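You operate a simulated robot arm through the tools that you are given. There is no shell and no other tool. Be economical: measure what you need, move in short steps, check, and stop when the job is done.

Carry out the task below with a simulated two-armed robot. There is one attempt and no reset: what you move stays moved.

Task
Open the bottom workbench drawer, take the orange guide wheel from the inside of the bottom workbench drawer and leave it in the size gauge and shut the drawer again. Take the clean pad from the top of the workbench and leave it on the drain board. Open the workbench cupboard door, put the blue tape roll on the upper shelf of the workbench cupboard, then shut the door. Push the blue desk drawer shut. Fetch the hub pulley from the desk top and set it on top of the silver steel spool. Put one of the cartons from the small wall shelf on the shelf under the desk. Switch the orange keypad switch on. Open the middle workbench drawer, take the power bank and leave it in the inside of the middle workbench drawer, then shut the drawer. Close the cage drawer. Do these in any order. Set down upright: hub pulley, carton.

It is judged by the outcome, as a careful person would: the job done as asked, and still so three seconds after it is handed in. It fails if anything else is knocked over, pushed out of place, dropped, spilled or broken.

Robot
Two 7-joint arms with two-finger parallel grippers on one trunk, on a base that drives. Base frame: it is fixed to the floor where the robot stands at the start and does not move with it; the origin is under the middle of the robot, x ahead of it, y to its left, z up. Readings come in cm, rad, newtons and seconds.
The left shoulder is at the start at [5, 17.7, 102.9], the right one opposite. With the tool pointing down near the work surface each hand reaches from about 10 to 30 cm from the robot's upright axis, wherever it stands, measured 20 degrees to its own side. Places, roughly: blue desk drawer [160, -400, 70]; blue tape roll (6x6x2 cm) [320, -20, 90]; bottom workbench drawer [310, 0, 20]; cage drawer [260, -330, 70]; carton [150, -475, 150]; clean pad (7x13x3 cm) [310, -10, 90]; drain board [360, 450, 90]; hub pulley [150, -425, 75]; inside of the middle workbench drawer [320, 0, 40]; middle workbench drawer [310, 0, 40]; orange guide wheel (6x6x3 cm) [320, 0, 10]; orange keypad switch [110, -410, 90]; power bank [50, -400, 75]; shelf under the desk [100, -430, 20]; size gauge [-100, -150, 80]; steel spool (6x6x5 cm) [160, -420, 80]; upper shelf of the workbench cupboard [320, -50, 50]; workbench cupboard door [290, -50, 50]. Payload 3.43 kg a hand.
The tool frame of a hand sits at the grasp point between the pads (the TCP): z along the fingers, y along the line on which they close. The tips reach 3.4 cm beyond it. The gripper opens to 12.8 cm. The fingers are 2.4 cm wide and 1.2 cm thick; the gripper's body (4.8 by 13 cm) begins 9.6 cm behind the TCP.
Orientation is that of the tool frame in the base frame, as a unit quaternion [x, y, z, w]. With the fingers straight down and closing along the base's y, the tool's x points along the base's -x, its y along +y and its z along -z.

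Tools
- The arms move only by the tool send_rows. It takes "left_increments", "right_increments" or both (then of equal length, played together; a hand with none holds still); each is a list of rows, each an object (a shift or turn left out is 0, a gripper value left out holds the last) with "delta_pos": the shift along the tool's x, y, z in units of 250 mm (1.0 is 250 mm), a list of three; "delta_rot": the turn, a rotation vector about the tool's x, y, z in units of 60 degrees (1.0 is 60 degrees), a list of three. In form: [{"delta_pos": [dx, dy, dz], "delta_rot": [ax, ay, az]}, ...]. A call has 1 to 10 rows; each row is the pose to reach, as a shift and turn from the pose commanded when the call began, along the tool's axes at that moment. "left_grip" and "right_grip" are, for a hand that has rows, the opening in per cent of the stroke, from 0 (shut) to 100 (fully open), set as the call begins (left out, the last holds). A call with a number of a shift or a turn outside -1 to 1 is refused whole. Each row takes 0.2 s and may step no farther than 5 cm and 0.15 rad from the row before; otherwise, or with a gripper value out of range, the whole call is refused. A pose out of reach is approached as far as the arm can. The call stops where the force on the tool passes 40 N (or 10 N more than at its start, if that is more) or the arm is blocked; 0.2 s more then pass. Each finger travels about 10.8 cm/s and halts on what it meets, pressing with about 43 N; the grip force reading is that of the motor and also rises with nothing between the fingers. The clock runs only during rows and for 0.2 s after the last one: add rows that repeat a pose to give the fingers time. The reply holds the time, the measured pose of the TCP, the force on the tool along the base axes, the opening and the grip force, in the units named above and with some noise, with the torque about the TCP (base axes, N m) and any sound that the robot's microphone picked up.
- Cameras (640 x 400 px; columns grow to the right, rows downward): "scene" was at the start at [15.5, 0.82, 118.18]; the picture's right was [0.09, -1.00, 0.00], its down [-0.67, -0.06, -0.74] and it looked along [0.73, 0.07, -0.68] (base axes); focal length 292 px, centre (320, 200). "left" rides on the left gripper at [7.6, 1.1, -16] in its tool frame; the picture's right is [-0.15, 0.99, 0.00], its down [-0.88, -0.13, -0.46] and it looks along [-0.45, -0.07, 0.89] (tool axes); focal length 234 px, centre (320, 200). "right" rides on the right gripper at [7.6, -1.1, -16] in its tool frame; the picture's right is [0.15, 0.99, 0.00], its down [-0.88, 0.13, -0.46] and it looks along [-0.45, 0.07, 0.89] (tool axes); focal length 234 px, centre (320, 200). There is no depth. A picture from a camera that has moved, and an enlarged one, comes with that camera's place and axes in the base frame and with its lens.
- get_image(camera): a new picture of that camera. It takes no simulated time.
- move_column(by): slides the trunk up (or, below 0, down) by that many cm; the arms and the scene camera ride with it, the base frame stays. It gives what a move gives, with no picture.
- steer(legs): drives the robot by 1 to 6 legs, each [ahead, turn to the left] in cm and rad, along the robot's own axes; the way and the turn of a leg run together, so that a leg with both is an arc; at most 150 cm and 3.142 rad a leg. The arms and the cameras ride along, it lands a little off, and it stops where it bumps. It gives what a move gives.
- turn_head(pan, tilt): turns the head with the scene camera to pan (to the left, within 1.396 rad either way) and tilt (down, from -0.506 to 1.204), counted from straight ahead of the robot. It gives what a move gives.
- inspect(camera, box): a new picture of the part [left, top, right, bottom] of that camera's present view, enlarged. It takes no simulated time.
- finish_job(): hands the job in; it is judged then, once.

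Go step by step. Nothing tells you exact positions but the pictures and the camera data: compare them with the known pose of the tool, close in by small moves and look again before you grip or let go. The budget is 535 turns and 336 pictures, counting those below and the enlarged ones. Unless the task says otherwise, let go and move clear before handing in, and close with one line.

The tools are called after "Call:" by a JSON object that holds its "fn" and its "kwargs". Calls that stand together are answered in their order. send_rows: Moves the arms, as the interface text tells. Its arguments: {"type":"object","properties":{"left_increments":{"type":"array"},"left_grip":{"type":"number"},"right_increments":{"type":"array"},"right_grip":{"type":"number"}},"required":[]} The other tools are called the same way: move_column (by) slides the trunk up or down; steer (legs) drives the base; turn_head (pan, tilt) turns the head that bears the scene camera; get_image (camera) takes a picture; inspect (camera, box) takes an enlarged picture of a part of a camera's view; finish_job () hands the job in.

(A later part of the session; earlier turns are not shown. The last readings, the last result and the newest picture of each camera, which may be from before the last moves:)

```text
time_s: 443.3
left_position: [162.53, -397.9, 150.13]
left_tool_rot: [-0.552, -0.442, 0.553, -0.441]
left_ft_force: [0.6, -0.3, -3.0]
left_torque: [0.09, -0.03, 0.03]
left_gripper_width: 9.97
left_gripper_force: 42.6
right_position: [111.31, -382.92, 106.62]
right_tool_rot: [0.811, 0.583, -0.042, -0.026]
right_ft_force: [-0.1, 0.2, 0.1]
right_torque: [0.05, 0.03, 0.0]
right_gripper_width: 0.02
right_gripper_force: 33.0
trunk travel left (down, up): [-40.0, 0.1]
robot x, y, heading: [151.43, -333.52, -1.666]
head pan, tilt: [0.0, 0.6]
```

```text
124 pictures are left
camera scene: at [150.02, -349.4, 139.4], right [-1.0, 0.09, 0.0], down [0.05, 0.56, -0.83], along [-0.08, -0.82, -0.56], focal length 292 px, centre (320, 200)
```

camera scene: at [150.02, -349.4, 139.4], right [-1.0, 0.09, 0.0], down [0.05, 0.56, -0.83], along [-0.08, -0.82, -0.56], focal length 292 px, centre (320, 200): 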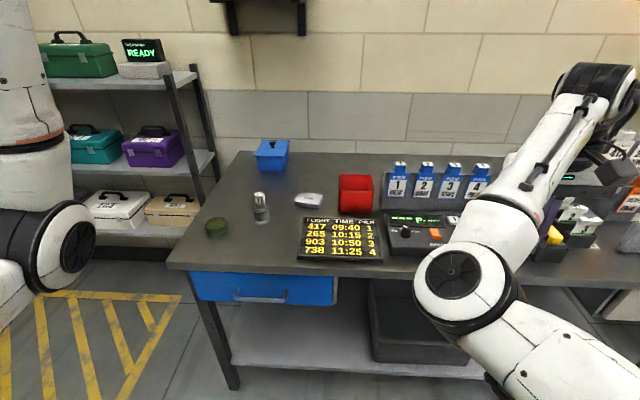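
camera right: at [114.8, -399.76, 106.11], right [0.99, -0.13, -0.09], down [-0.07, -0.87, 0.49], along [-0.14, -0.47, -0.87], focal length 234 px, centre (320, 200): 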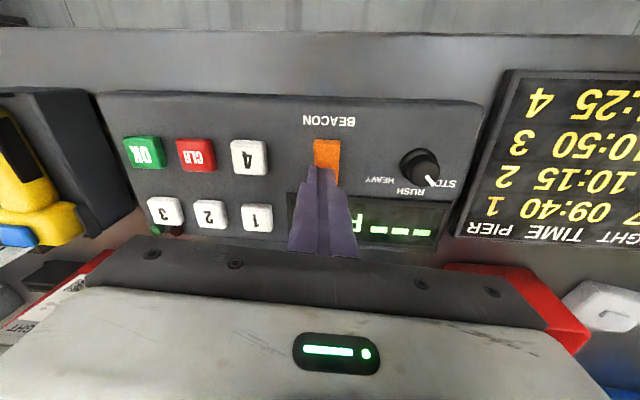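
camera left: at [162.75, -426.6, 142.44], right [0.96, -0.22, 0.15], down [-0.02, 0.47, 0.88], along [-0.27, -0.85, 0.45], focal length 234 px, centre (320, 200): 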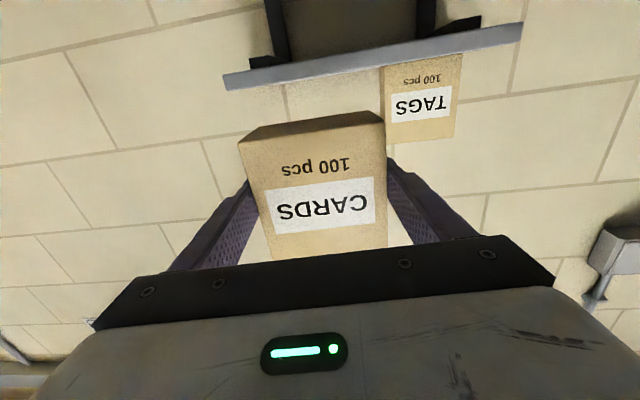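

The carton is in hand. I retract it, lower the trunk, and bring the right hand low and close to the body so both can work in front of the desk.

Call:
{"fn": "send_rows", "kwargs": {"left_increments": [{"delta_pos": [0, 0, -0.16]}, {"delta_pos": [0, 0, -0.32]}, {"delta_pos": [0, 0, -0.48]}, {"delta_pos": [0, 0, -0.64]}]}}

Call:
{"fn": "move_column", "kwargs": {"by": -40}}

Call:
{"fn": "send_rows", "kwargs": {"right_increments": [{"delta_pos": [0.06, 0, 0.16]}, {"delta_pos": [0.12, 0, 0.32]}, {"delta_pos": [0.2, 0, 0.48]}, {"delta_pos": [0.3, 0, 0.64]}, {"delta_pos": [0.4, 0.05, 0.8]}, {"delta_pos": [0.5, 0.1, 0.94]}], "left_increments": [{"delta_pos": [0.16, 0, 0]}, {"delta_pos": [0.32, 0, 0]}, {"delta_pos": [0.48, 0, 0]}, {"delta_pos": [0.64, 0, 0]}, {"delta_pos": [0.8, 0, 0]}, {"delta_pos": [0.98, 0, 0]}]}}

Call:
{"fn": "get_image", "kwargs": {"camera": "scene"}}

```text
time_s: 444.3
left_position: [166.23, -382.04, 150.09]
left_tool_rot: [-0.552, -0.441, 0.553, -0.441]
left_ft_force: [-0.4, -1.2, -3.6]
left_torque: [0.08, -0.03, -0.03]
left_gripper_width: 9.94
left_gripper_force: 42.8
right_position: [111.35, -382.84, 106.77]
right_tool_rot: [0.81, 0.584, -0.042, -0.026]
right_ft_force: [0.2, 0.2, -0.4]
right_torque: [-0.01, 0.01, 0.02]
right_gripper_width: 0.01
right_gripper_force: 32.8
trunk travel left (down, up): [-40.0, 0.1]
robot x, y, heading: [151.39, -333.49, -1.665]
head pan, tilt: [0.0, 0.6]
```

```text
time_s: 448.1
left_position: [166.19, -382.25, 110.02]
left_tool_rot: [0.553, 0.441, -0.553, 0.441]
left_ft_force: [0.5, 0.0, -2.8]
left_torque: [0.08, -0.04, -0.01]
left_gripper_width: 9.95
left_gripper_force: 42.8
right_position: [111.35, -382.84, 66.51]
right_tool_rot: [0.811, 0.583, -0.042, -0.026]
right_ft_force: [0.1, 0.1, 0.0]
right_torque: [0.01, 0.02, 0.01]
right_gripper_width: 0.01
right_gripper_force: 32.7
trunk travel left (down, up): [0.0, 40.1]
robot x, y, heading: [151.31, -333.54, -1.668]
head pan, tilt: [0.0, 0.6]
```

```text
time_s: 449.7
left_position: [165.16, -385.95, 86.06]
left_tool_rot: [0.554, 0.442, -0.552, 0.44]
left_ft_force: [-0.1, -0.5, -3.3]
left_torque: [0.09, -0.05, 0.0]
left_gripper_width: 9.95
left_gripper_force: 43.2
left hand out of reach, approached as far as the arm can: row 4, 5, 6
right_position: [113.41, -375.4, 46.13]
right_tool_rot: [0.816, 0.572, -0.084, 0.0]
right_ft_force: [-0.3, 0.2, 0.1]
right_torque: [0.02, -0.02, -0.03]
right_gripper_width: 0.0
right_gripper_force: 33.0
trunk travel left (down, up): [0.0, 40.1]
robot x, y, heading: [150.87, -333.42, -1.666]
head pan, tilt: [0.0, 0.6]
stopped in row 6 (right hand): the arm was blocked; the commanded pose is now the measured one
```

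```text
123 pictures are left
camera scene: at [150.03, -349.4, 99.4], right [-1.0, 0.09, 0.0], down [0.05, 0.56, -0.82], along [-0.08, -0.82, -0.57], focal length 292 px, centre (320, 200)
```

scene: 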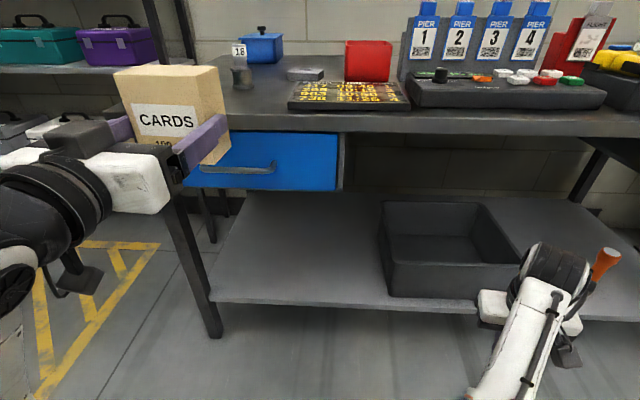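

Call:
{"fn": "steer", "kwargs": {"legs": [[-12, 0], [0, -0.06]]}}

Call:
{"fn": "send_rows", "kwargs": {"left_increments": [{"delta_pos": [0.17, 0, 0]}, {"delta_pos": [0.34, 0, 0]}, {"delta_pos": [0.51, 0, 0]}, {"delta_pos": [0.68, 0, 0]}, {"delta_pos": [0.85, 0, 0]}, {"delta_pos": [1.0, 0, 0]}]}}

Call:
{"fn": "send_rows", "kwargs": {"left_increments": [{"delta_pos": [0.17, 0, 0]}, {"delta_pos": [0.34, 0, 0]}, {"delta_pos": [0.51, 0, 0]}, {"delta_pos": [0.68, 0, 0]}, {"delta_pos": [0.85, 0, 0]}, {"delta_pos": [1.0, 0, 0]}]}}

Call:
{"fn": "get_image", "kwargs": {"camera": "scene"}}

Call:
{"fn": "get_image", "kwargs": {"camera": "left"}}

```text
time_s: 451.4
left_position: [162.86, -374.99, 86.09]
left_tool_rot: [0.566, 0.424, -0.566, 0.424]
left_ft_force: [-0.2, 0.4, -3.6]
left_torque: [0.1, -0.03, -0.01]
left_gripper_width: 9.95
left_gripper_force: 43.5
right_position: [111.93, -361.02, 46.23]
right_tool_rot: [0.834, 0.546, -0.084, -0.002]
right_ft_force: [0.2, 1.1, 0.0]
right_torque: [0.0, 0.01, -0.01]
right_gripper_width: 0.0
right_gripper_force: 33.5
trunk travel left (down, up): [0.0, 40.1]
robot x, y, heading: [152.44, -322.02, -1.725]
head pan, tilt: [0.0, 0.6]
```

```text
time_s: 452.8
left_position: [162.97, -374.86, 60.97]
left_tool_rot: [0.567, 0.423, -0.566, 0.424]
left_ft_force: [-0.2, 0.0, -3.4]
left_torque: [0.08, -0.01, 0.0]
left_gripper_width: 9.96
left_gripper_force: 42.5
left hand out of reach, approached as far as the arm can: row 1
right_position: [111.97, -360.99, 46.26]
right_tool_rot: [0.834, 0.546, -0.084, -0.001]
right_ft_force: [-0.5, -0.3, 0.4]
right_torque: [0.0, -0.01, 0.01]
right_gripper_width: 0.01
right_gripper_force: 32.8
trunk travel left (down, up): [0.0, 40.1]
robot x, y, heading: [152.92, -321.7, -1.727]
head pan, tilt: [0.0, 0.6]
```

```text
time_s: 453.7
left_position: [164.73, -375.15, 60.4]
left_tool_rot: [-0.499, -0.362, 0.619, -0.488]
left_ft_force: [0.0, 0.0, -3.3]
left_torque: [0.05, 0.01, 0.02]
left_gripper_width: 9.95
left_gripper_force: 43.2
right_position: [111.73, -361.12, 46.08]
right_tool_rot: [0.834, 0.545, -0.084, -0.001]
right_ft_force: [-0.3, -0.1, 1.2]
right_torque: [-0.03, -0.03, -0.01]
right_gripper_width: 0.01
right_gripper_force: 33.0
trunk travel left (down, up): [0.0, 40.1]
robot x, y, heading: [152.62, -322.47, -1.728]
head pan, tilt: [0.0, 0.6]
stopped in row 4 (left hand): the arm was blocked; the commanded pose is now the measured one
```

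```text
122 pictures are left
camera scene: at [150.15, -337.26, 99.14], right [-0.99, 0.16, 0.0], down [0.09, 0.56, -0.83], along [-0.13, -0.82, -0.56], focal length 292 px, centre (320, 200)
```

scene: 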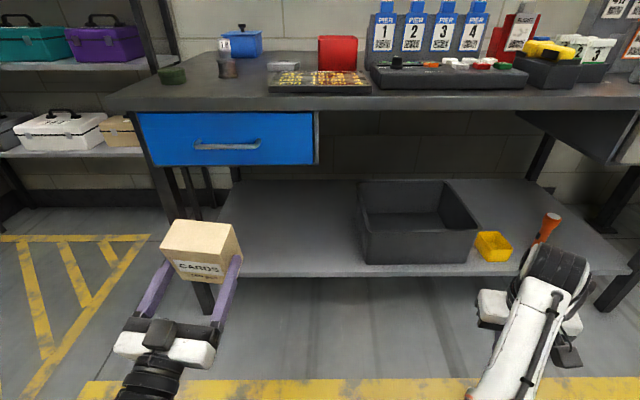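

```text
121 pictures are left
camera left: at [169.95, -362.34, 49.34], right [0.96, -0.23, 0.18], down [0.02, 0.67, 0.74], along [-0.29, -0.7, 0.65], focal length 234 px, centre (320, 200)
```

left: 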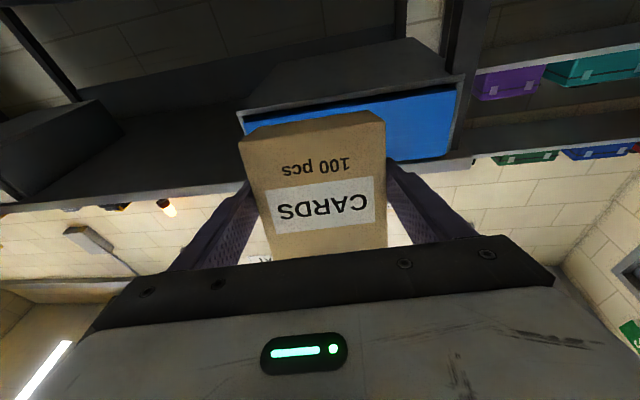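

The low, level pose jams close to the body. I extend the arm farther forward first (well clear of the desk) and then try lowering.

Call:
{"fn": "steer", "kwargs": {"legs": [[-16, 0]]}}

Call:
{"fn": "send_rows", "kwargs": {"left_increments": [{"delta_pos": [0.03, 0, 0.14], "delta_rot": [0, 0.06, 0]}, {"delta_pos": [0.06, 0, 0.28], "delta_rot": [0, 0.12, 0]}, {"delta_pos": [0.1, 0, 0.42], "delta_rot": [0, 0.18, 0]}, {"delta_pos": [0.144, 0, 0.58], "delta_rot": [0, 0.23, 0]}]}}

Call:
{"fn": "send_rows", "kwargs": {"left_increments": [{"delta_pos": [0.16, 0, 0]}, {"delta_pos": [0.32, 0, 0]}, {"delta_pos": [0.48, 0, 0]}, {"delta_pos": [0.64, 0, 0]}, {"delta_pos": [0.8, 0, 0]}, {"delta_pos": [0.96, 0, 0]}]}}

Call:
{"fn": "get_image", "kwargs": {"camera": "scene"}}

```text
time_s: 455.1
left_position: [167.3, -359.57, 60.08]
left_tool_rot: [-0.503, -0.365, 0.616, -0.485]
left_ft_force: [-0.6, -0.3, -3.6]
left_torque: [0.06, -0.01, 0.01]
left_gripper_width: 9.96
left_gripper_force: 43.0
right_position: [114.29, -345.39, 46.24]
right_tool_rot: [0.834, 0.546, -0.084, -0.002]
right_ft_force: [-0.8, -0.2, 0.2]
right_torque: [0.01, -0.02, -0.01]
right_gripper_width: 0.0
right_gripper_force: 33.1
trunk travel left (down, up): [0.0, 40.1]
robot x, y, heading: [154.75, -306.2, -1.733]
head pan, tilt: [0.0, 0.6]
```

```text
time_s: 456.1
left_position: [163.33, -373.89, 59.69]
left_tool_rot: [0.575, 0.42, -0.55, 0.437]
left_ft_force: [-0.1, 0.6, -4.1]
left_torque: [0.11, -0.01, -0.03]
left_gripper_width: 9.94
left_gripper_force: 42.3
right_position: [114.34, -345.4, 46.27]
right_tool_rot: [0.833, 0.547, -0.085, -0.001]
right_ft_force: [-1.3, 0.5, 0.1]
right_torque: [0.03, 0.01, -0.01]
right_gripper_width: 0.0
right_gripper_force: 33.0
trunk travel left (down, up): [0.0, 40.1]
robot x, y, heading: [154.98, -306.21, -1.729]
head pan, tilt: [0.0, 0.6]
```

```text
time_s: 457.7
left_position: [167.11, -373.29, 34.23]
left_tool_rot: [0.586, 0.419, -0.532, 0.445]
left_ft_force: [-1.1, -1.0, -2.4]
left_torque: [0.15, 0.01, 0.05]
left_gripper_width: 9.95
left_gripper_force: 43.1
right_position: [114.47, -345.41, 46.15]
right_tool_rot: [0.834, 0.545, -0.084, -0.004]
right_ft_force: [-0.4, 0.1, -0.2]
right_torque: [-0.03, 0.0, 0.02]
right_gripper_width: 0.0
right_gripper_force: 32.5
trunk travel left (down, up): [0.0, 40.1]
robot x, y, heading: [155.02, -306.15, -1.727]
head pan, tilt: [0.0, 0.6]
stopped in row 6 (left hand): the arm was blocked; the commanded pose is now the measured one
```

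```text
120 pictures are left
camera scene: at [152.75, -321.87, 99.26], right [-0.99, 0.16, 0.0], down [0.09, 0.56, -0.82], along [-0.13, -0.81, -0.57], focal length 292 px, centre (320, 200)
```

scene: 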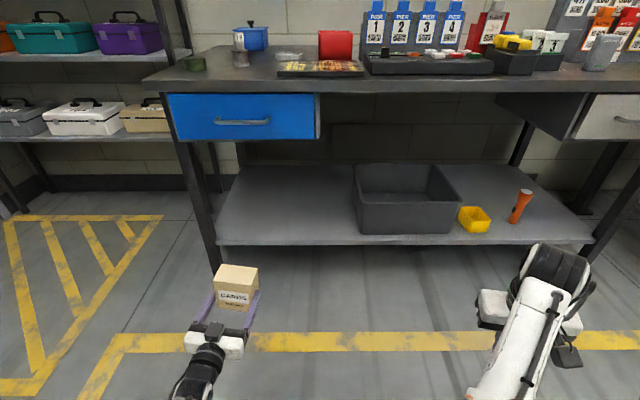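

Now the level carton is at z≈34 with good reach. I drive forward to bring it over the lower shelf.

Call:
{"fn": "steer", "kwargs": {"legs": [[36, 0]]}}

Call:
{"fn": "get_image", "kwargs": {"camera": "scene"}}

Call:
{"fn": "get_image", "kwargs": {"camera": "left"}}

```text
time_s: 460.0
left_position: [162.36, -408.7, 34.51]
left_tool_rot: [0.581, 0.422, -0.531, 0.449]
left_ft_force: [0.2, -0.4, -3.6]
left_torque: [0.1, -0.04, 0.01]
left_gripper_width: 9.95
left_gripper_force: 43.0
right_position: [109.37, -381.19, 46.28]
right_tool_rot: [0.831, 0.55, -0.085, -0.002]
right_ft_force: [0.1, -0.4, -0.5]
right_torque: [0.03, 0.02, -0.01]
right_gripper_width: 0.0
right_gripper_force: 33.1
trunk travel left (down, up): [0.0, 40.1]
robot x, y, heading: [149.49, -341.81, -1.718]
head pan, tilt: [0.0, 0.6]
```

```text
119 pictures are left
camera scene: at [147.54, -357.15, 99.4], right [-0.99, 0.15, 0.0], down [0.08, 0.56, -0.83], along [-0.12, -0.82, -0.56], focal length 292 px, centre (320, 200)
```

scene: 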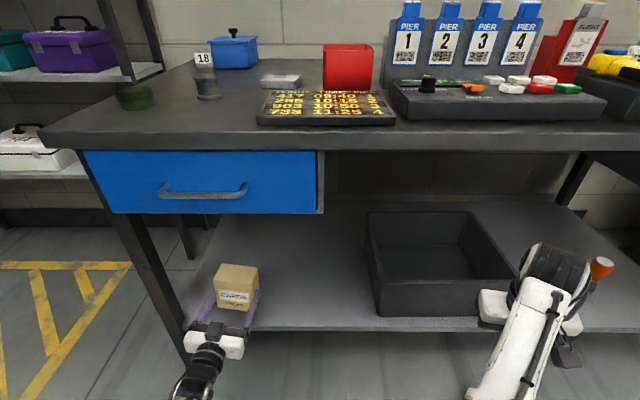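

```text
118 pictures are left
camera left: at [167.95, -393.34, 27.62], right [0.95, -0.24, 0.22], down [-0.09, 0.46, 0.88], along [-0.32, -0.85, 0.42], focal length 234 px, centre (320, 200)
```

left: 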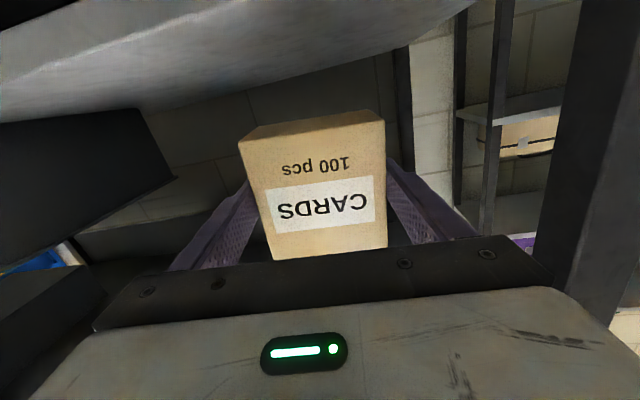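

Call:
{"fn": "steer", "kwargs": {"legs": [[8, 0]]}}

Call:
{"fn": "send_rows", "kwargs": {"left_increments": [{"delta_pos": [0.04, 0, 0], "delta_rot": [0, 0, -0.035]}, {"delta_pos": [0.1, 0, 0], "delta_rot": [0, 0, -0.073]}, {"delta_pos": [0.16, 0, 0], "delta_rot": [0, 0, -0.073]}]}}

Call:
{"fn": "get_image", "kwargs": {"camera": "scene"}}

```text
time_s: 461.1
left_position: [161.39, -416.46, 34.44]
left_tool_rot: [0.582, 0.421, -0.53, 0.45]
left_ft_force: [0.5, -0.3, -3.3]
left_torque: [0.07, -0.02, -0.02]
left_gripper_width: 9.95
left_gripper_force: 42.6
right_position: [108.31, -389.2, 46.31]
right_tool_rot: [0.83, 0.551, -0.084, -0.002]
right_ft_force: [0.3, -0.6, 0.2]
right_torque: [0.0, -0.02, -0.01]
right_gripper_width: 0.01
right_gripper_force: 32.8
trunk travel left (down, up): [0.0, 40.1]
robot x, y, heading: [148.53, -349.26, -1.717]
head pan, tilt: [0.0, 0.6]
```

```text
time_s: 461.9
left_position: [161.59, -415.69, 32.21]
left_tool_rot: [0.566, 0.443, -0.547, 0.429]
left_ft_force: [-0.3, -0.5, -3.7]
left_torque: [0.14, -0.01, 0.02]
left_gripper_width: 9.94
left_gripper_force: 43.5
left hand out of reach, approached as far as the arm can: row 2, 3
right_position: [108.28, -389.09, 46.27]
right_tool_rot: [0.83, 0.551, -0.085, -0.001]
right_ft_force: [-0.8, -0.3, -0.6]
right_torque: [0.0, 0.0, 0.0]
right_gripper_width: 0.02
right_gripper_force: 32.8
trunk travel left (down, up): [0.0, 40.1]
robot x, y, heading: [148.07, -349.38, -1.717]
head pan, tilt: [0.0, 0.6]
```

```text
117 pictures are left
camera scene: at [146.29, -365.0, 99.4], right [-0.99, 0.14, 0.0], down [0.08, 0.56, -0.82], along [-0.12, -0.82, -0.57], focal length 292 px, centre (320, 200)
```

scene: 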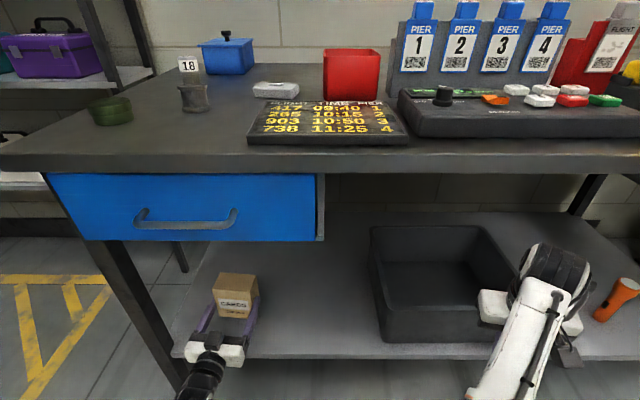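

Call:
{"fn": "send_rows", "kwargs": {"right_increments": [{"delta_pos": [0.1, -0.05, 0]}, {"delta_pos": [0.2, -0.12, 0]}, {"delta_pos": [0.3, -0.2, 0]}], "left_increments": [{"delta_pos": [0, 0, -0.06]}, {"delta_pos": [0, 0, -0.14]}, {"delta_pos": [0.03, 0, -0.22]}]}}

Call:
{"fn": "steer", "kwargs": {"legs": [[6, 0]]}}

Call:
{"fn": "send_rows", "kwargs": {"left_increments": [{"delta_pos": [0.05, 0, 0]}, {"delta_pos": [0.1, 0, 0]}, {"delta_pos": [0.14, 0, 0]}]}}

Call:
{"fn": "get_image", "kwargs": {"camera": "scene"}}

```text
time_s: 462.7
left_position: [162.74, -410.38, 31.97]
left_tool_rot: [0.564, 0.445, -0.548, 0.429]
left_ft_force: [-0.3, 0.1, -3.6]
left_torque: [0.08, -0.01, -0.02]
left_gripper_width: 9.94
left_gripper_force: 43.0
right_position: [106.8, -386.36, 52.02]
right_tool_rot: [0.824, 0.545, -0.138, 0.067]
right_ft_force: [0.3, 0.5, 0.4]
right_torque: [0.01, 0.0, 0.0]
right_gripper_width: 0.0
right_gripper_force: 33.2
trunk travel left (down, up): [0.0, 40.1]
robot x, y, heading: [148.68, -348.91, -1.716]
head pan, tilt: [0.0, 0.6]
stopped in row 3 (right hand): the arm was blocked; the commanded pose is now the measured one
```

```text
time_s: 463.7
left_position: [161.94, -416.3, 32.2]
left_tool_rot: [0.563, 0.444, -0.549, 0.429]
left_ft_force: [0.0, -0.2, -2.7]
left_torque: [0.11, -0.04, -0.04]
left_gripper_width: 9.96
left_gripper_force: 42.9
right_position: [105.88, -392.27, 52.09]
right_tool_rot: [0.825, 0.544, -0.139, 0.068]
right_ft_force: [-0.3, -0.3, 0.7]
right_torque: [0.01, -0.02, -0.03]
right_gripper_width: 0.0
right_gripper_force: 31.9
trunk travel left (down, up): [0.0, 40.1]
robot x, y, heading: [147.54, -355.41, -1.714]
head pan, tilt: [0.0, 0.6]
```

```text
time_s: 464.5
left_position: [162.3, -415.67, 28.77]
left_tool_rot: [0.565, 0.444, -0.547, 0.43]
left_ft_force: [-0.7, 0.3, -3.0]
left_torque: [0.1, -0.05, 0.05]
left_gripper_width: 9.93
left_gripper_force: 43.0
left hand out of reach, approached as far as the arm can: row 3
right_position: [105.96, -392.33, 52.14]
right_tool_rot: [0.824, 0.545, -0.141, 0.07]
right_ft_force: [0.5, -1.0, 0.6]
right_torque: [0.03, 0.02, 0.03]
right_gripper_width: 0.0
right_gripper_force: 33.0
trunk travel left (down, up): [0.0, 40.1]
robot x, y, heading: [147.24, -355.19, -1.713]
head pan, tilt: [0.0, 0.6]
```

```text
116 pictures are left
camera scene: at [145.93, -370.34, 99.67], right [-0.99, 0.14, 0.01], down [0.08, 0.55, -0.83], along [-0.12, -0.82, -0.56], focal length 292 px, centre (320, 200)
```

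scene: 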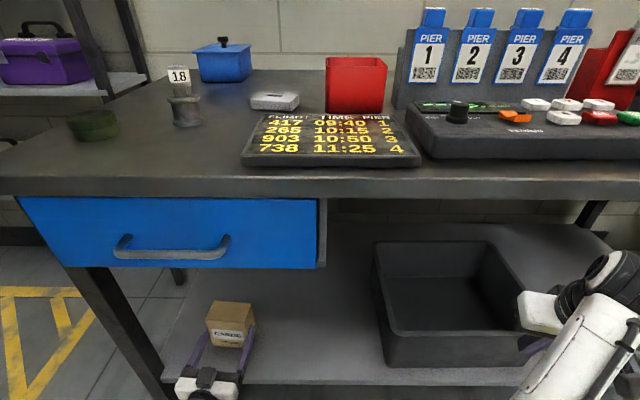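

Call:
{"fn": "send_rows", "kwargs": {"left_increments": [{"delta_pos": [0.02, 0, -0.06]}, {"delta_pos": [0.04, 0, -0.12]}, {"delta_pos": [0.06, 0, -0.14]}, {"delta_pos": [0.08, 0, -0.14]}, {"delta_pos": [0.1, 0, -0.14]}, {"delta_pos": [0.12, 0, -0.14]}]}}

Call:
{"fn": "inspect", "kwargs": {"camera": "scene", "box": [150, 270, 300, 400]}}

Call:
{"fn": "get_image", "kwargs": {"camera": "left"}}

```text
time_s: 465.9
left_position: [163.28, -412.39, 27.37]
left_tool_rot: [0.56, 0.44, -0.551, 0.435]
left_ft_force: [-1.0, 1.0, 21.3]
left_torque: [-1.04, 1.21, -0.03]
left_gripper_width: 9.96
left_gripper_force: 43.4
left hand out of reach, approached as far as the arm can: row 5, 6
right_position: [105.98, -392.38, 52.19]
right_tool_rot: [0.823, 0.545, -0.141, 0.071]
right_ft_force: [0.0, 0.1, -0.8]
right_torque: [-0.06, -0.01, 0.01]
right_gripper_width: 0.02
right_gripper_force: 32.7
trunk travel left (down, up): [0.0, 40.1]
robot x, y, heading: [147.44, -355.19, -1.718]
head pan, tilt: [0.0, 0.6]
```

```text
3.08 times, centred on (225, 335) of scene
camera zoom: at [145.91, -370.33, 99.62], right [-0.99, 0.14, 0.01], down [0.08, 0.55, -0.83], along [-0.12, -0.82, -0.56], focal length 898 px, centre (612, -215)
```

zoom: 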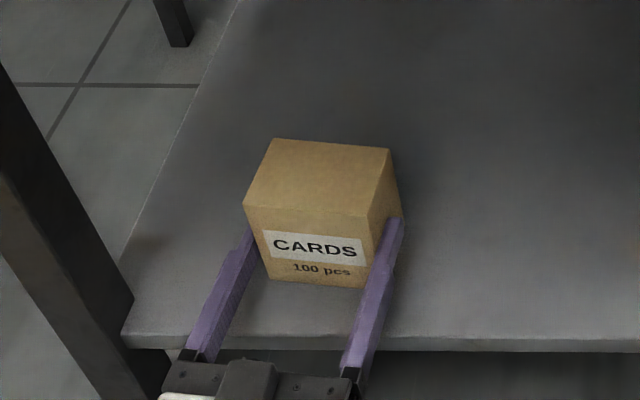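

```text
114 pictures are left
camera left: at [168.16, -397.2, 20.02], right [0.96, -0.24, 0.15], down [-0.02, 0.46, 0.89], along [-0.28, -0.86, 0.44], focal length 234 px, centre (320, 200)
```

left: 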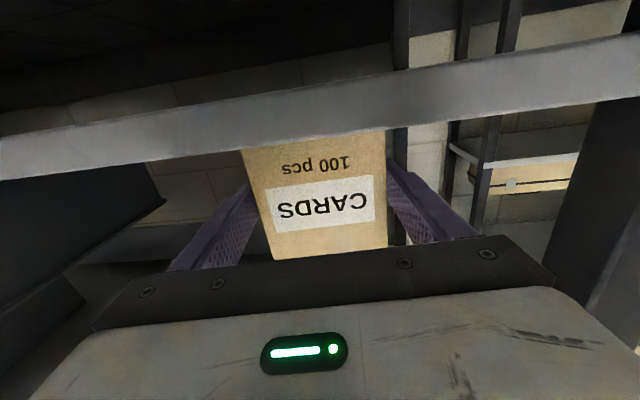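

The carton rests on the lower shelf, upright. I open and back straight out with the base.

Call:
{"fn": "send_rows", "kwargs": {"left_increments": [{"delta_pos": [-0.02, 0, 0]}, {"delta_pos": [-0.02, 0, 0]}, {"delta_pos": [-0.02, 0, 0]}, {"delta_pos": [-0.02, 0, 0]}], "left_grip": 100}}

Call:
{"fn": "steer", "kwargs": {"legs": [[-18, 0]]}}

Call:
{"fn": "get_image", "kwargs": {"camera": "scene"}}

```text
time_s: 466.9
left_position: [163.25, -412.54, 27.65]
left_tool_rot: [0.564, 0.442, -0.548, 0.431]
left_ft_force: [-0.1, -0.5, -0.3]
left_torque: [0.02, 0.0, 0.0]
left_gripper_width: 12.81
left_gripper_force: 0.0
right_position: [105.92, -392.56, 52.11]
right_tool_rot: [0.824, 0.544, -0.14, 0.07]
right_ft_force: [0.3, -0.2, -0.4]
right_torque: [0.02, 0.02, 0.03]
right_gripper_width: 0.0
right_gripper_force: 32.8
trunk travel left (down, up): [0.0, 40.1]
robot x, y, heading: [147.29, -355.18, -1.717]
head pan, tilt: [0.0, 0.6]
```

```text
time_s: 468.4
left_position: [165.81, -394.64, 27.51]
left_tool_rot: [0.564, 0.443, -0.547, 0.432]
left_ft_force: [0.0, 0.0, -0.3]
left_torque: [0.0, 0.04, 0.0]
left_gripper_width: 12.82
left_gripper_force: 0.0
right_position: [108.59, -374.86, 52.21]
right_tool_rot: [0.823, 0.546, -0.14, 0.072]
right_ft_force: [-0.5, -0.1, -0.1]
right_torque: [0.02, 0.0, -0.01]
right_gripper_width: 0.0
right_gripper_force: 33.0
trunk travel left (down, up): [0.0, 40.1]
robot x, y, heading: [149.79, -337.47, -1.717]
head pan, tilt: [0.0, 0.6]
```

```text
113 pictures are left
camera scene: at [148.42, -352.8, 99.58], right [-0.99, 0.14, 0.01], down [0.08, 0.56, -0.83], along [-0.12, -0.82, -0.56], focal length 292 px, centre (320, 200)
```

scene: 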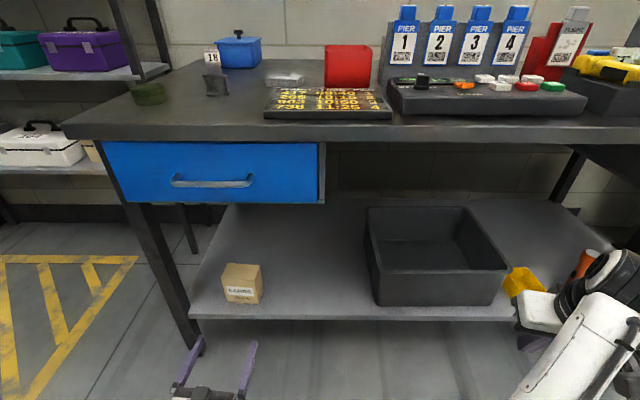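

The carton stands on the shelf. Now the cage drawer: I back up and look left.

Call:
{"fn": "steer", "kwargs": {"legs": [[-20, 0]]}}

Call:
{"fn": "turn_head", "kwargs": {"pan": 1.3, "tilt": 0.5}}

Call:
{"fn": "get_image", "kwargs": {"camera": "scene"}}

```text
time_s: 470.0
left_position: [168.83, -374.93, 27.27]
left_tool_rot: [0.565, 0.442, -0.547, 0.431]
left_ft_force: [0.1, -0.4, 0.2]
left_torque: [0.0, -0.03, 0.0]
left_gripper_width: 12.79
left_gripper_force: 0.1
right_position: [111.47, -355.26, 52.08]
right_tool_rot: [0.823, 0.546, -0.14, 0.074]
right_ft_force: [0.0, -0.1, 0.6]
right_torque: [-0.03, -0.02, -0.02]
right_gripper_width: 0.0
right_gripper_force: 33.1
trunk travel left (down, up): [0.0, 40.1]
robot x, y, heading: [152.95, -317.49, -1.715]
head pan, tilt: [0.0, 0.6]
```

```text
time_s: 471.5
left_position: [168.78, -374.72, 27.17]
left_tool_rot: [0.566, 0.444, -0.544, 0.432]
left_ft_force: [-0.2, -0.3, -0.8]
left_torque: [0.01, 0.03, -0.02]
left_gripper_width: 12.78
left_gripper_force: 0.0
right_position: [111.49, -355.33, 52.05]
right_tool_rot: [0.823, 0.545, -0.139, 0.075]
right_ft_force: [-0.1, 0.4, 0.4]
right_torque: [-0.01, 0.0, -0.01]
right_gripper_width: 0.02
right_gripper_force: 33.4
trunk travel left (down, up): [0.0, 40.1]
robot x, y, heading: [152.85, -317.37, -1.71]
head pan, tilt: [1.3, 0.499]
```

```text
112 pictures are left
camera scene: at [160.69, -328.11, 100.3], right [-0.4, -0.92, 0.0], down [-0.44, 0.19, -0.88], along [0.8, -0.35, -0.48], focal length 292 px, centre (320, 200)
```

scene: 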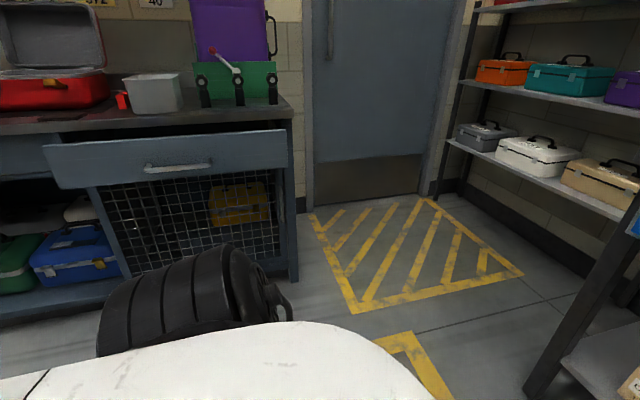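

The cage drawer's front lies roughly from (232, −350) to (257, −291), facing heading ≈ −0.40. I raise the trunk so the level left fist is at drawer height, line up, and push.

Call:
{"fn": "move_column", "kwargs": {"by": 40}}

Call:
{"fn": "send_rows", "kwargs": {"left_increments": [{"delta_pos": [-0.05, 0, 0]}, {"delta_pos": [-0.1, 0, 0]}, {"delta_pos": [-0.12, 0, 0]}, {"delta_pos": [-0.12, 0, 0]}], "left_grip": 0}}

Call:
{"fn": "steer", "kwargs": {"legs": [[0, 1.18], [18, 0], [0, 0.13]]}}

Call:
{"fn": "turn_head", "kwargs": {"pan": 0.1, "tilt": 0.6}}

Call:
{"fn": "get_image", "kwargs": {"camera": "scene"}}

```text
time_s: 475.3
left_position: [168.69, -374.85, 67.25]
left_tool_rot: [0.567, 0.443, -0.544, 0.432]
left_ft_force: [-0.3, -0.7, 0.3]
left_torque: [-0.01, -0.03, -0.01]
left_gripper_width: 12.83
left_gripper_force: 0.2
right_position: [111.3, -355.31, 91.73]
right_tool_rot: [0.823, 0.545, -0.138, 0.074]
right_ft_force: [0.9, -0.5, 0.2]
right_torque: [-0.03, -0.03, 0.0]
right_gripper_width: 0.0
right_gripper_force: 33.2
trunk travel left (down, up): [-40.0, 0.1]
robot x, y, heading: [152.72, -317.27, -1.716]
head pan, tilt: [1.3, 0.499]
```

```text
time_s: 476.3
left_position: [168.67, -375.02, 70.18]
left_tool_rot: [0.566, 0.443, -0.544, 0.433]
left_ft_force: [-0.5, -0.4, 0.4]
left_torque: [-0.01, 0.0, 0.03]
left_gripper_width: 0.01
left_gripper_force: 32.7
right_position: [111.36, -355.41, 91.79]
right_tool_rot: [0.823, 0.546, -0.137, 0.074]
right_ft_force: [-0.7, -0.5, 0.1]
right_torque: [0.03, -0.02, -0.04]
right_gripper_width: 0.0
right_gripper_force: 32.9
trunk travel left (down, up): [-40.0, 0.1]
robot x, y, heading: [152.9, -317.87, -1.711]
head pan, tilt: [1.3, 0.499]
```

```text
time_s: 481.3
left_position: [227.56, -328.83, 70.19]
left_tool_rot: [0.191, 0.694, -0.179, 0.671]
left_ft_force: [-0.4, 0.0, -0.3]
left_torque: [-0.01, -0.01, 0.0]
left_gripper_width: 0.02
left_gripper_force: 32.8
right_position: [192.13, -377.89, 91.82]
right_tool_rot: [0.337, 0.928, -0.067, 0.141]
right_ft_force: [0.9, 0.3, 0.0]
right_torque: [0.05, -0.02, 0.0]
right_gripper_width: 0.01
right_gripper_force: 33.7
trunk travel left (down, up): [-40.0, 0.1]
robot x, y, heading: [168.21, -327.5, -0.441]
head pan, tilt: [1.3, 0.499]
```

```text
time_s: 482.7
left_position: [227.59, -328.82, 70.2]
left_tool_rot: [0.193, 0.694, -0.18, 0.67]
left_ft_force: [0.4, -0.5, -0.4]
left_torque: [-0.01, 0.0, -0.01]
left_gripper_width: 0.0
left_gripper_force: 33.2
right_position: [191.96, -378.02, 91.85]
right_tool_rot: [0.337, 0.929, -0.066, 0.14]
right_ft_force: [-0.2, -0.3, -0.2]
right_torque: [0.0, -0.02, 0.0]
right_gripper_width: 0.02
right_gripper_force: 32.5
trunk travel left (down, up): [-40.0, 0.1]
robot x, y, heading: [168.52, -327.03, -0.442]
head pan, tilt: [0.099, 0.6]
```

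```text
111 pictures are left
camera scene: at [183.08, -333.2, 139.4], right [-0.33, -0.94, 0.0], down [-0.53, 0.19, -0.83], along [0.78, -0.27, -0.56], focal length 292 px, centre (320, 200)
```

scene: 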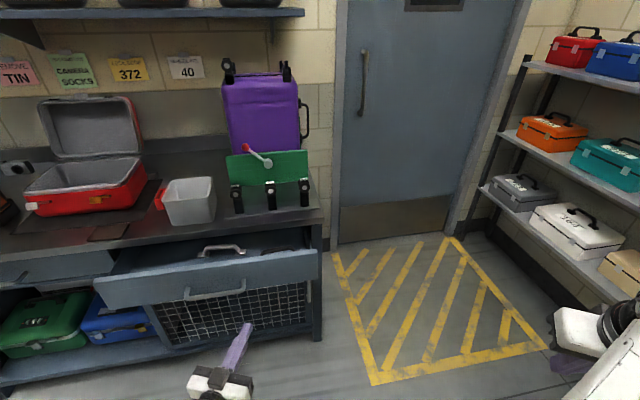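

Call:
{"fn": "steer", "kwargs": {"legs": [[0, 0.3]]}}

Call:
{"fn": "send_rows", "kwargs": {"left_increments": [{"delta_pos": [-0.04, 0.12, 0]}, {"delta_pos": [-0.06, 0.24, 0]}, {"delta_pos": [-0.06, 0.32, 0]}]}}

Call:
{"fn": "steer", "kwargs": {"legs": [[18, 0]]}}

Call:
{"fn": "get_image", "kwargs": {"camera": "scene"}}

```text
time_s: 484.1
left_position: [225.28, -311.06, 70.13]
left_tool_rot: [0.085, 0.715, -0.076, 0.69]
left_ft_force: [-0.1, -0.7, -0.1]
left_torque: [0.01, 0.01, 0.0]
left_gripper_width: 0.0
left_gripper_force: 32.9
right_position: [206.11, -368.6, 91.82]
right_tool_rot: [0.193, 0.969, -0.046, 0.149]
right_ft_force: [0.3, -0.2, 0.0]
right_torque: [0.0, 0.01, 0.01]
right_gripper_width: 0.01
right_gripper_force: 32.5
trunk travel left (down, up): [-40.0, 0.1]
robot x, y, heading: [168.11, -327.26, -0.133]
head pan, tilt: [0.099, 0.6]
```

```text
time_s: 484.9
left_position: [227.24, -303.25, 71.64]
left_tool_rot: [0.085, 0.714, -0.077, 0.69]
left_ft_force: [0.1, -0.8, -0.2]
left_torque: [0.03, -0.01, -0.01]
left_gripper_width: 0.01
left_gripper_force: 33.1
right_position: [206.15, -368.65, 91.73]
right_tool_rot: [0.192, 0.969, -0.044, 0.149]
right_ft_force: [0.9, -0.2, 0.7]
right_torque: [0.01, 0.01, -0.02]
right_gripper_width: 0.0
right_gripper_force: 32.5
trunk travel left (down, up): [-40.0, 0.1]
robot x, y, heading: [168.02, -327.6, -0.134]
head pan, tilt: [0.099, 0.6]
```

```text
time_s: 486.4
left_position: [244.86, -305.58, 71.67]
left_tool_rot: [0.085, 0.715, -0.076, 0.69]
left_ft_force: [-0.6, -0.3, -1.1]
left_torque: [-0.02, 0.03, -0.02]
left_gripper_width: 0.0
left_gripper_force: 32.8
right_position: [223.93, -370.88, 91.88]
right_tool_rot: [0.191, 0.969, -0.045, 0.15]
right_ft_force: [0.4, -0.4, -0.2]
right_torque: [0.01, -0.02, 0.04]
right_gripper_width: 0.0
right_gripper_force: 33.1
trunk travel left (down, up): [-40.0, 0.1]
robot x, y, heading: [185.86, -329.47, -0.139]
head pan, tilt: [0.099, 0.6]
```

```text
110 pictures are left
camera scene: at [201.96, -330.95, 139.39], right [-0.03, -1.0, 0.0], down [-0.57, 0.02, -0.82], along [0.82, -0.03, -0.57], focal length 292 px, centre (320, 200)
```

scene: 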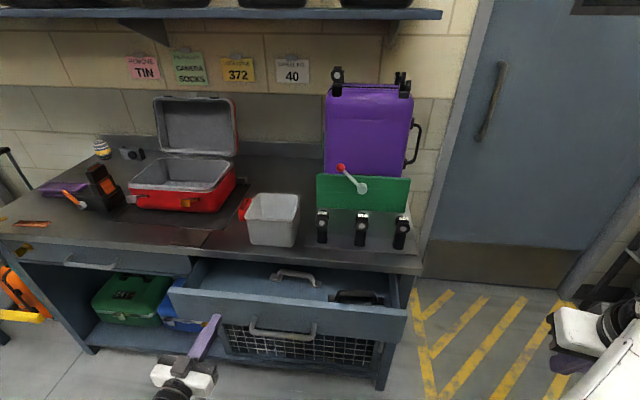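

Call:
{"fn": "steer", "kwargs": {"legs": [[8, 0]]}}

Call:
{"fn": "get_image", "kwargs": {"camera": "scene"}}

```text
time_s: 487.4
left_position: [252.8, -306.7, 71.56]
left_tool_rot: [0.085, 0.716, -0.076, 0.689]
left_ft_force: [-0.4, -0.6, -0.1]
left_torque: [0.03, 0.03, 0.03]
left_gripper_width: 0.0
left_gripper_force: 32.7
right_position: [231.83, -372.05, 91.78]
right_tool_rot: [0.192, 0.969, -0.045, 0.149]
right_ft_force: [0.6, 0.0, 0.4]
right_torque: [-0.02, 0.04, 0.01]
right_gripper_width: 0.0
right_gripper_force: 32.8
trunk travel left (down, up): [-40.0, 0.1]
robot x, y, heading: [193.73, -330.88, -0.137]
head pan, tilt: [0.099, 0.6]
```

```text
109 pictures are left
camera scene: at [209.85, -332.01, 139.39], right [-0.03, -1.0, 0.0], down [-0.57, 0.02, -0.82], along [0.82, -0.03, -0.57], focal length 292 px, centre (320, 200)
```

scene: 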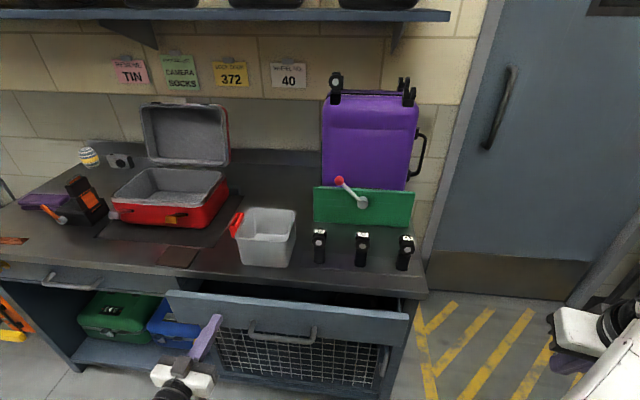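

Call:
{"fn": "steer", "kwargs": {"legs": [[6, 0]]}}

Call:
{"fn": "get_image", "kwargs": {"camera": "scene"}}

```text
time_s: 488.4
left_position: [258.48, -307.56, 71.55]
left_tool_rot: [0.085, 0.715, -0.076, 0.689]
left_ft_force: [0.2, 0.6, -0.4]
left_torque: [0.02, 0.0, -0.01]
left_gripper_width: 0.0
left_gripper_force: 33.1
right_position: [237.64, -372.79, 91.69]
right_tool_rot: [0.192, 0.969, -0.045, 0.149]
right_ft_force: [0.5, 0.3, -0.5]
right_torque: [0.01, 0.02, 0.02]
right_gripper_width: 0.01
right_gripper_force: 33.4
trunk travel left (down, up): [-40.0, 0.1]
robot x, y, heading: [199.39, -331.92, -0.136]
head pan, tilt: [0.099, 0.6]
```

```text
108 pictures are left
camera scene: at [215.63, -332.79, 139.39], right [-0.03, -1.0, 0.0], down [-0.57, 0.02, -0.82], along [0.82, -0.03, -0.57], focal length 292 px, centre (320, 200)
```

scene: 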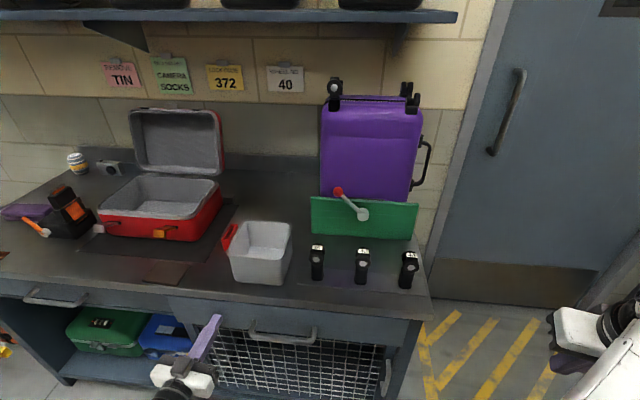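

Nearly flush. I press the last bit with the arm and check.

Call:
{"fn": "send_rows", "kwargs": {"left_increments": [{"delta_pos": [0, 0, 0.04]}, {"delta_pos": [0, 0, 0.08]}, {"delta_pos": [0, 0, 0.12]}, {"delta_pos": [0, 0, 0.16]}, {"delta_pos": [0, 0, 0.2]}, {"delta_pos": [0, 0, 0.24]}]}}

Call:
{"fn": "inspect", "kwargs": {"camera": "scene", "box": [0, 250, 450, 400]}}

```text
time_s: 489.5
left_position: [262.13, -308.29, 71.34]
left_tool_rot: [0.086, 0.713, -0.076, 0.692]
left_ft_force: [-21.3, 1.3, 13.3]
left_torque: [0.01, -0.71, 0.09]
left_gripper_width: 0.01
left_gripper_force: 33.0
right_position: [237.52, -372.58, 91.96]
right_tool_rot: [0.191, 0.969, -0.045, 0.151]
right_ft_force: [-0.7, 0.3, -0.7]
right_torque: [0.02, 0.01, 0.01]
right_gripper_width: 0.01
right_gripper_force: 32.6
trunk travel left (down, up): [-40.0, 0.1]
robot x, y, heading: [199.26, -331.28, -0.133]
head pan, tilt: [0.099, 0.6]
stopped in row 5 (left hand): the force on the tool passed its limit (the readings are from after the stop); the commanded pose is now the measured one
```

```text
1.42 times, centred on (225, 325) of scene
camera zoom: at [215.2, -332.79, 139.46], right [-0.03, -1.0, 0.0], down [-0.56, 0.02, -0.83], along [0.83, -0.03, -0.56], focal length 415 px, centre (455, 22)
```

zoom: 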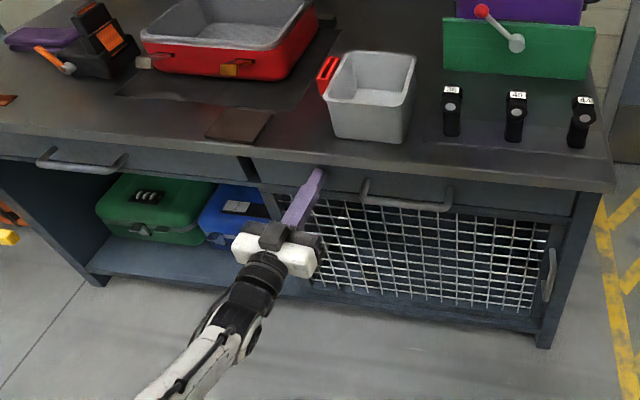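

The cage drawer is shut. I back off, and reset the right arm toward its nominal pose.

Call:
{"fn": "steer", "kwargs": {"legs": [[-40, 0]]}}

Call:
{"fn": "move_column", "kwargs": {"by": -20}}

Call:
{"fn": "send_rows", "kwargs": {"right_increments": [{"delta_pos": [0, 0, 0.15], "delta_rot": [0, 0.06, 0]}, {"delta_pos": [0, 0, 0.3], "delta_rot": [0, 0.12, 0]}, {"delta_pos": [0, 0.05, 0.45], "delta_rot": [0, 0.18, 0]}, {"delta_pos": [0, 0.15, 0.6], "delta_rot": [0, 0.24, 0]}, {"delta_pos": [0, 0.3, 0.75], "delta_rot": [0, 0.28, 0]}, {"delta_pos": [0, 0.45, 0.85], "delta_rot": [0, 0.28, 0]}, {"delta_pos": [0, 0.6, 0.9], "delta_rot": [0, 0.28, 0]}], "right_grip": 50}}

Call:
{"fn": "turn_head", "kwargs": {"pan": -0.9, "tilt": 0.5}}

Call:
{"fn": "get_image", "kwargs": {"camera": "scene"}}

```text
time_s: 492.0
left_position: [223.43, -303.16, 71.06]
left_tool_rot: [0.087, 0.716, -0.077, 0.688]
left_ft_force: [0.1, -0.8, -0.4]
left_torque: [0.01, 0.02, 0.02]
left_gripper_width: 0.0
left_gripper_force: 32.8
right_position: [198.68, -367.54, 91.79]
right_tool_rot: [0.193, 0.969, -0.044, 0.151]
right_ft_force: [0.7, -0.3, 0.6]
right_torque: [-0.01, 0.01, -0.04]
right_gripper_width: 0.0
right_gripper_force: 32.9
trunk travel left (down, up): [-40.0, 0.1]
robot x, y, heading: [161.01, -326.49, -0.134]
head pan, tilt: [0.099, 0.6]
```

```text
time_s: 494.1
left_position: [223.47, -303.27, 51.17]
left_tool_rot: [0.086, 0.716, -0.077, 0.689]
left_ft_force: [0.4, -0.3, 0.5]
left_torque: [-0.03, -0.01, 0.01]
left_gripper_width: 0.0
left_gripper_force: 33.2
right_position: [198.71, -367.63, 71.85]
right_tool_rot: [0.193, 0.969, -0.045, 0.149]
right_ft_force: [-0.6, -0.1, 0.8]
right_torque: [0.01, -0.04, -0.01]
right_gripper_width: 0.04
right_gripper_force: 33.1
trunk travel left (down, up): [-20.0, 20.1]
robot x, y, heading: [160.61, -326.29, -0.133]
head pan, tilt: [0.099, 0.6]
```

```text
refused: row 5 steps farther than a row can; nothing moved
```

```text
time_s: 495.4
left_position: [223.5, -303.17, 51.14]
left_tool_rot: [0.087, 0.716, -0.077, 0.688]
left_ft_force: [0.5, -0.3, -0.3]
left_torque: [0.04, -0.03, 0.01]
left_gripper_width: 0.0
left_gripper_force: 33.2
right_position: [198.66, -367.58, 71.69]
right_tool_rot: [0.193, 0.969, -0.045, 0.149]
right_ft_force: [0.5, 0.1, 0.2]
right_torque: [0.01, 0.01, 0.01]
right_gripper_width: 0.0
right_gripper_force: 32.5
trunk travel left (down, up): [-20.0, 20.1]
robot x, y, heading: [160.7, -326.2, -0.136]
head pan, tilt: [-0.901, 0.499]
```

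```text
106 pictures are left
camera scene: at [172.49, -335.08, 120.31], right [-0.86, -0.51, 0.0], down [-0.24, 0.41, -0.88], along [0.45, -0.75, -0.48], focal length 292 px, centre (320, 200)
```

scene: 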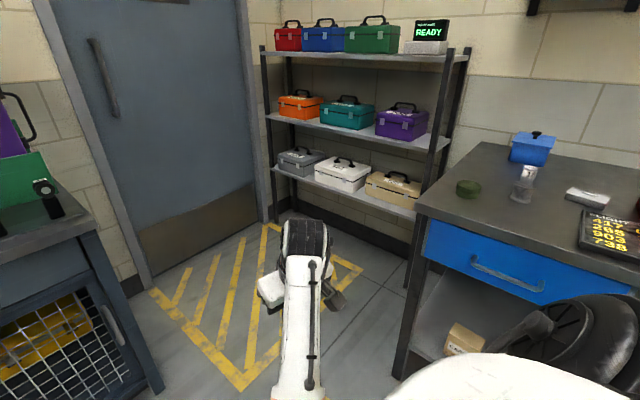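

Call:
{"fn": "send_rows", "kwargs": {"right_increments": [{"delta_pos": [0, 0, 0.15], "delta_rot": [0, 0.06, 0]}, {"delta_pos": [0, 0, 0.3], "delta_rot": [0, 0.12, 0]}, {"delta_pos": [0, 0.05, 0.45], "delta_rot": [0, 0.18, 0]}, {"delta_pos": [0, 0.12, 0.6], "delta_rot": [0, 0.24, 0]}, {"delta_pos": [0, 0.22, 0.75], "delta_rot": [0, 0.28, 0]}, {"delta_pos": [0, 0.36, 0.85], "delta_rot": [0, 0.28, 0]}, {"delta_pos": [0, 0.52, 0.9], "delta_rot": [0, 0.28, 0]}, {"delta_pos": [0, 0.64, 0.9], "delta_rot": [0, 0.28, 0]}], "right_grip": 50}}

```text
time_s: 497.2
left_position: [223.61, -303.26, 51.03]
left_tool_rot: [0.086, 0.715, -0.078, 0.689]
left_ft_force: [0.9, -0.8, 0.6]
left_torque: [-0.02, 0.03, -0.01]
left_gripper_width: 0.02
left_gripper_force: 32.6
right_position: [211.15, -355.7, 49.91]
right_tool_rot: [0.197, 0.98, -0.017, 0.007]
right_ft_force: [0.4, 0.0, -0.3]
right_torque: [0.03, 0.0, 0.01]
right_gripper_width: 6.42
right_gripper_force: 0.1
trunk travel left (down, up): [-20.0, 20.1]
robot x, y, heading: [161.11, -326.22, -0.133]
head pan, tilt: [-0.901, 0.499]
```

Call:
{"fn": "send_rows", "kwargs": {"left_increments": [{"delta_pos": [-0.165, 0, -0.08], "delta_rot": [0, 0.125, 0]}, {"delta_pos": [-0.33, 0, -0.16], "delta_rot": [0, 0.25, 0]}, {"delta_pos": [-0.5, 0, -0.24], "delta_rot": [0, 0.375, 0]}, {"delta_pos": [-0.66, 0, -0.32], "delta_rot": [0, 0.5, 0]}, {"delta_pos": [-0.83, 0, -0.4], "delta_rot": [0, 0.625, 0]}, {"delta_pos": [-1.0, 0, -0.48], "delta_rot": [0, 0.75, 0]}], "left_grip": 80}}

Call:
{"fn": "send_rows", "kwargs": {"left_increments": [{"delta_pos": [-0.1, 0, -0.1], "delta_rot": [0, 0.12, 0]}, {"delta_pos": [-0.2, 0, -0.2], "delta_rot": [0, 0.24, 0]}, {"delta_pos": [-0.3, -0.05, -0.3], "delta_rot": [0, 0.36, 0]}, {"delta_pos": [-0.4, -0.1, -0.4], "delta_rot": [0, 0.48, 0]}, {"delta_pos": [-0.45, -0.15, -0.48], "delta_rot": [0, 0.6, 0]}, {"delta_pos": [-0.5, -0.2, -0.5], "delta_rot": [0, 0.7, 0]}]}}

```text
time_s: 498.6
left_position: [212.75, -301.03, 76.48]
left_tool_rot: [0.109, 0.925, -0.038, 0.362]
left_ft_force: [-0.3, -0.1, -0.7]
left_torque: [0.01, -0.02, -0.01]
left_gripper_width: 10.25
left_gripper_force: 0.0
right_position: [211.12, -355.8, 49.92]
right_tool_rot: [0.196, 0.98, -0.017, 0.005]
right_ft_force: [-1.1, 0.1, 0.9]
right_torque: [0.0, 0.02, -0.02]
right_gripper_width: 6.39
right_gripper_force: 0.0
trunk travel left (down, up): [-20.0, 20.1]
robot x, y, heading: [160.64, -326.25, -0.138]
head pan, tilt: [-0.901, 0.499]
```

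```text
time_s: 500.0
left_position: [212.11, -305.99, 94.21]
left_tool_rot: [0.115, 0.993, 0.004, 0.006]
left_ft_force: [1.0, 0.3, -1.1]
left_torque: [0.01, 0.0, 0.0]
left_gripper_width: 10.24
left_gripper_force: 0.0
right_position: [211.14, -355.82, 49.87]
right_tool_rot: [0.197, 0.98, -0.016, 0.005]
right_ft_force: [0.8, 0.7, -0.2]
right_torque: [0.02, -0.05, 0.01]
right_gripper_width: 6.38
right_gripper_force: 0.1
trunk travel left (down, up): [-20.0, 20.1]
robot x, y, heading: [160.55, -326.43, -0.133]
head pan, tilt: [-0.901, 0.499]
```

Call:
{"fn": "send_rows", "kwargs": {"right_increments": [{"delta_pos": [0.16, 0, 0]}, {"delta_pos": [0.32, 0, 0]}, {"delta_pos": [0.48, 0, 0]}, {"delta_pos": [0.62, 0, 0]}]}}

Call:
{"fn": "steer", "kwargs": {"legs": [[0, -2.87], [112, 0], [0, 1.28]]}}

Call:
{"fn": "turn_head", "kwargs": {"pan": 0, "tilt": 0.6}}

Call:
{"fn": "get_image", "kwargs": {"camera": "scene"}}

```text
time_s: 500.9
left_position: [212.14, -306.04, 94.16]
left_tool_rot: [0.116, 0.993, 0.003, 0.006]
left_ft_force: [0.1, -0.4, 0.6]
left_torque: [-0.01, 0.0, -0.01]
left_gripper_width: 10.26
left_gripper_force: 0.0
right_position: [208.84, -355.76, 58.28]
right_tool_rot: [0.206, 0.971, -0.036, 0.114]
right_ft_force: [-0.8, -0.8, -0.1]
right_torque: [-0.01, 0.01, 0.0]
right_gripper_width: 6.42
right_gripper_force: 0.0
trunk travel left (down, up): [-20.0, 20.1]
robot x, y, heading: [160.54, -326.21, -0.133]
head pan, tilt: [-0.901, 0.499]
stopped in row 4 (right hand): the arm was blocked; the commanded pose is now the measured one
```

```text
time_s: 512.3
left_position: [19.71, -369.24, 94.2]
left_tool_rot: [1.0, 0.005, -0.005, 0.004]
left_ft_force: [-0.2, 0.8, -0.7]
left_torque: [0.0, 0.0, 0.06]
left_gripper_width: 10.23
left_gripper_force: 0.1
right_position: [11.85, -320.08, 58.12]
right_tool_rot: [0.992, -0.074, -0.101, -0.024]
right_ft_force: [7.2, -0.3, 2.1]
right_torque: [-0.01, 0.94, 0.38]
right_gripper_width: 6.38
right_gripper_force: 0.1
trunk travel left (down, up): [-20.0, 20.1]
robot x, y, heading: [64.65, -337.06, -3.033]
head pan, tilt: [-0.901, 0.499]
stopped in leg 2: the force on the tool passed its limit (the readings are from after the stop); the commanded pose is now the measured one
```

```text
time_s: 513.5
left_position: [19.78, -369.14, 94.19]
left_tool_rot: [1.0, 0.005, -0.006, 0.004]
left_ft_force: [0.0, 0.6, -0.6]
left_torque: [-0.04, 0.0, -0.02]
left_gripper_width: 10.23
left_gripper_force: 0.1
right_position: [11.92, -320.13, 58.19]
right_tool_rot: [0.992, -0.074, -0.101, -0.024]
right_ft_force: [12.1, -3.2, 1.2]
right_torque: [0.15, 1.4, 0.63]
right_gripper_width: 6.4
right_gripper_force: 0.1
trunk travel left (down, up): [-20.0, 20.1]
robot x, y, heading: [64.89, -336.99, -3.036]
head pan, tilt: [0.0, 0.6]
```

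```text
105 pictures are left
camera scene: at [49.34, -338.79, 119.42], right [-0.11, 0.99, 0.0], down [0.56, 0.06, -0.83], along [-0.82, -0.09, -0.56], focal length 292 px, centre (320, 200)
```

scene: 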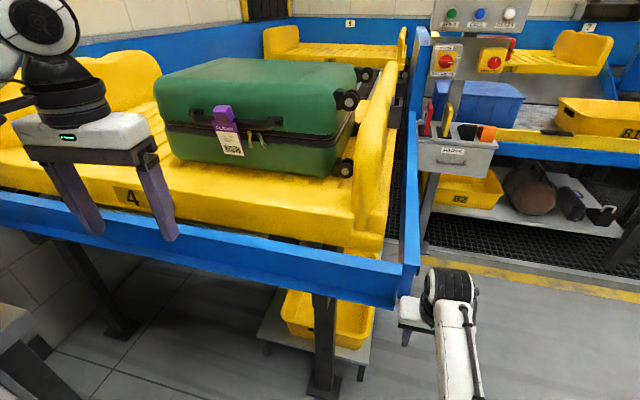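

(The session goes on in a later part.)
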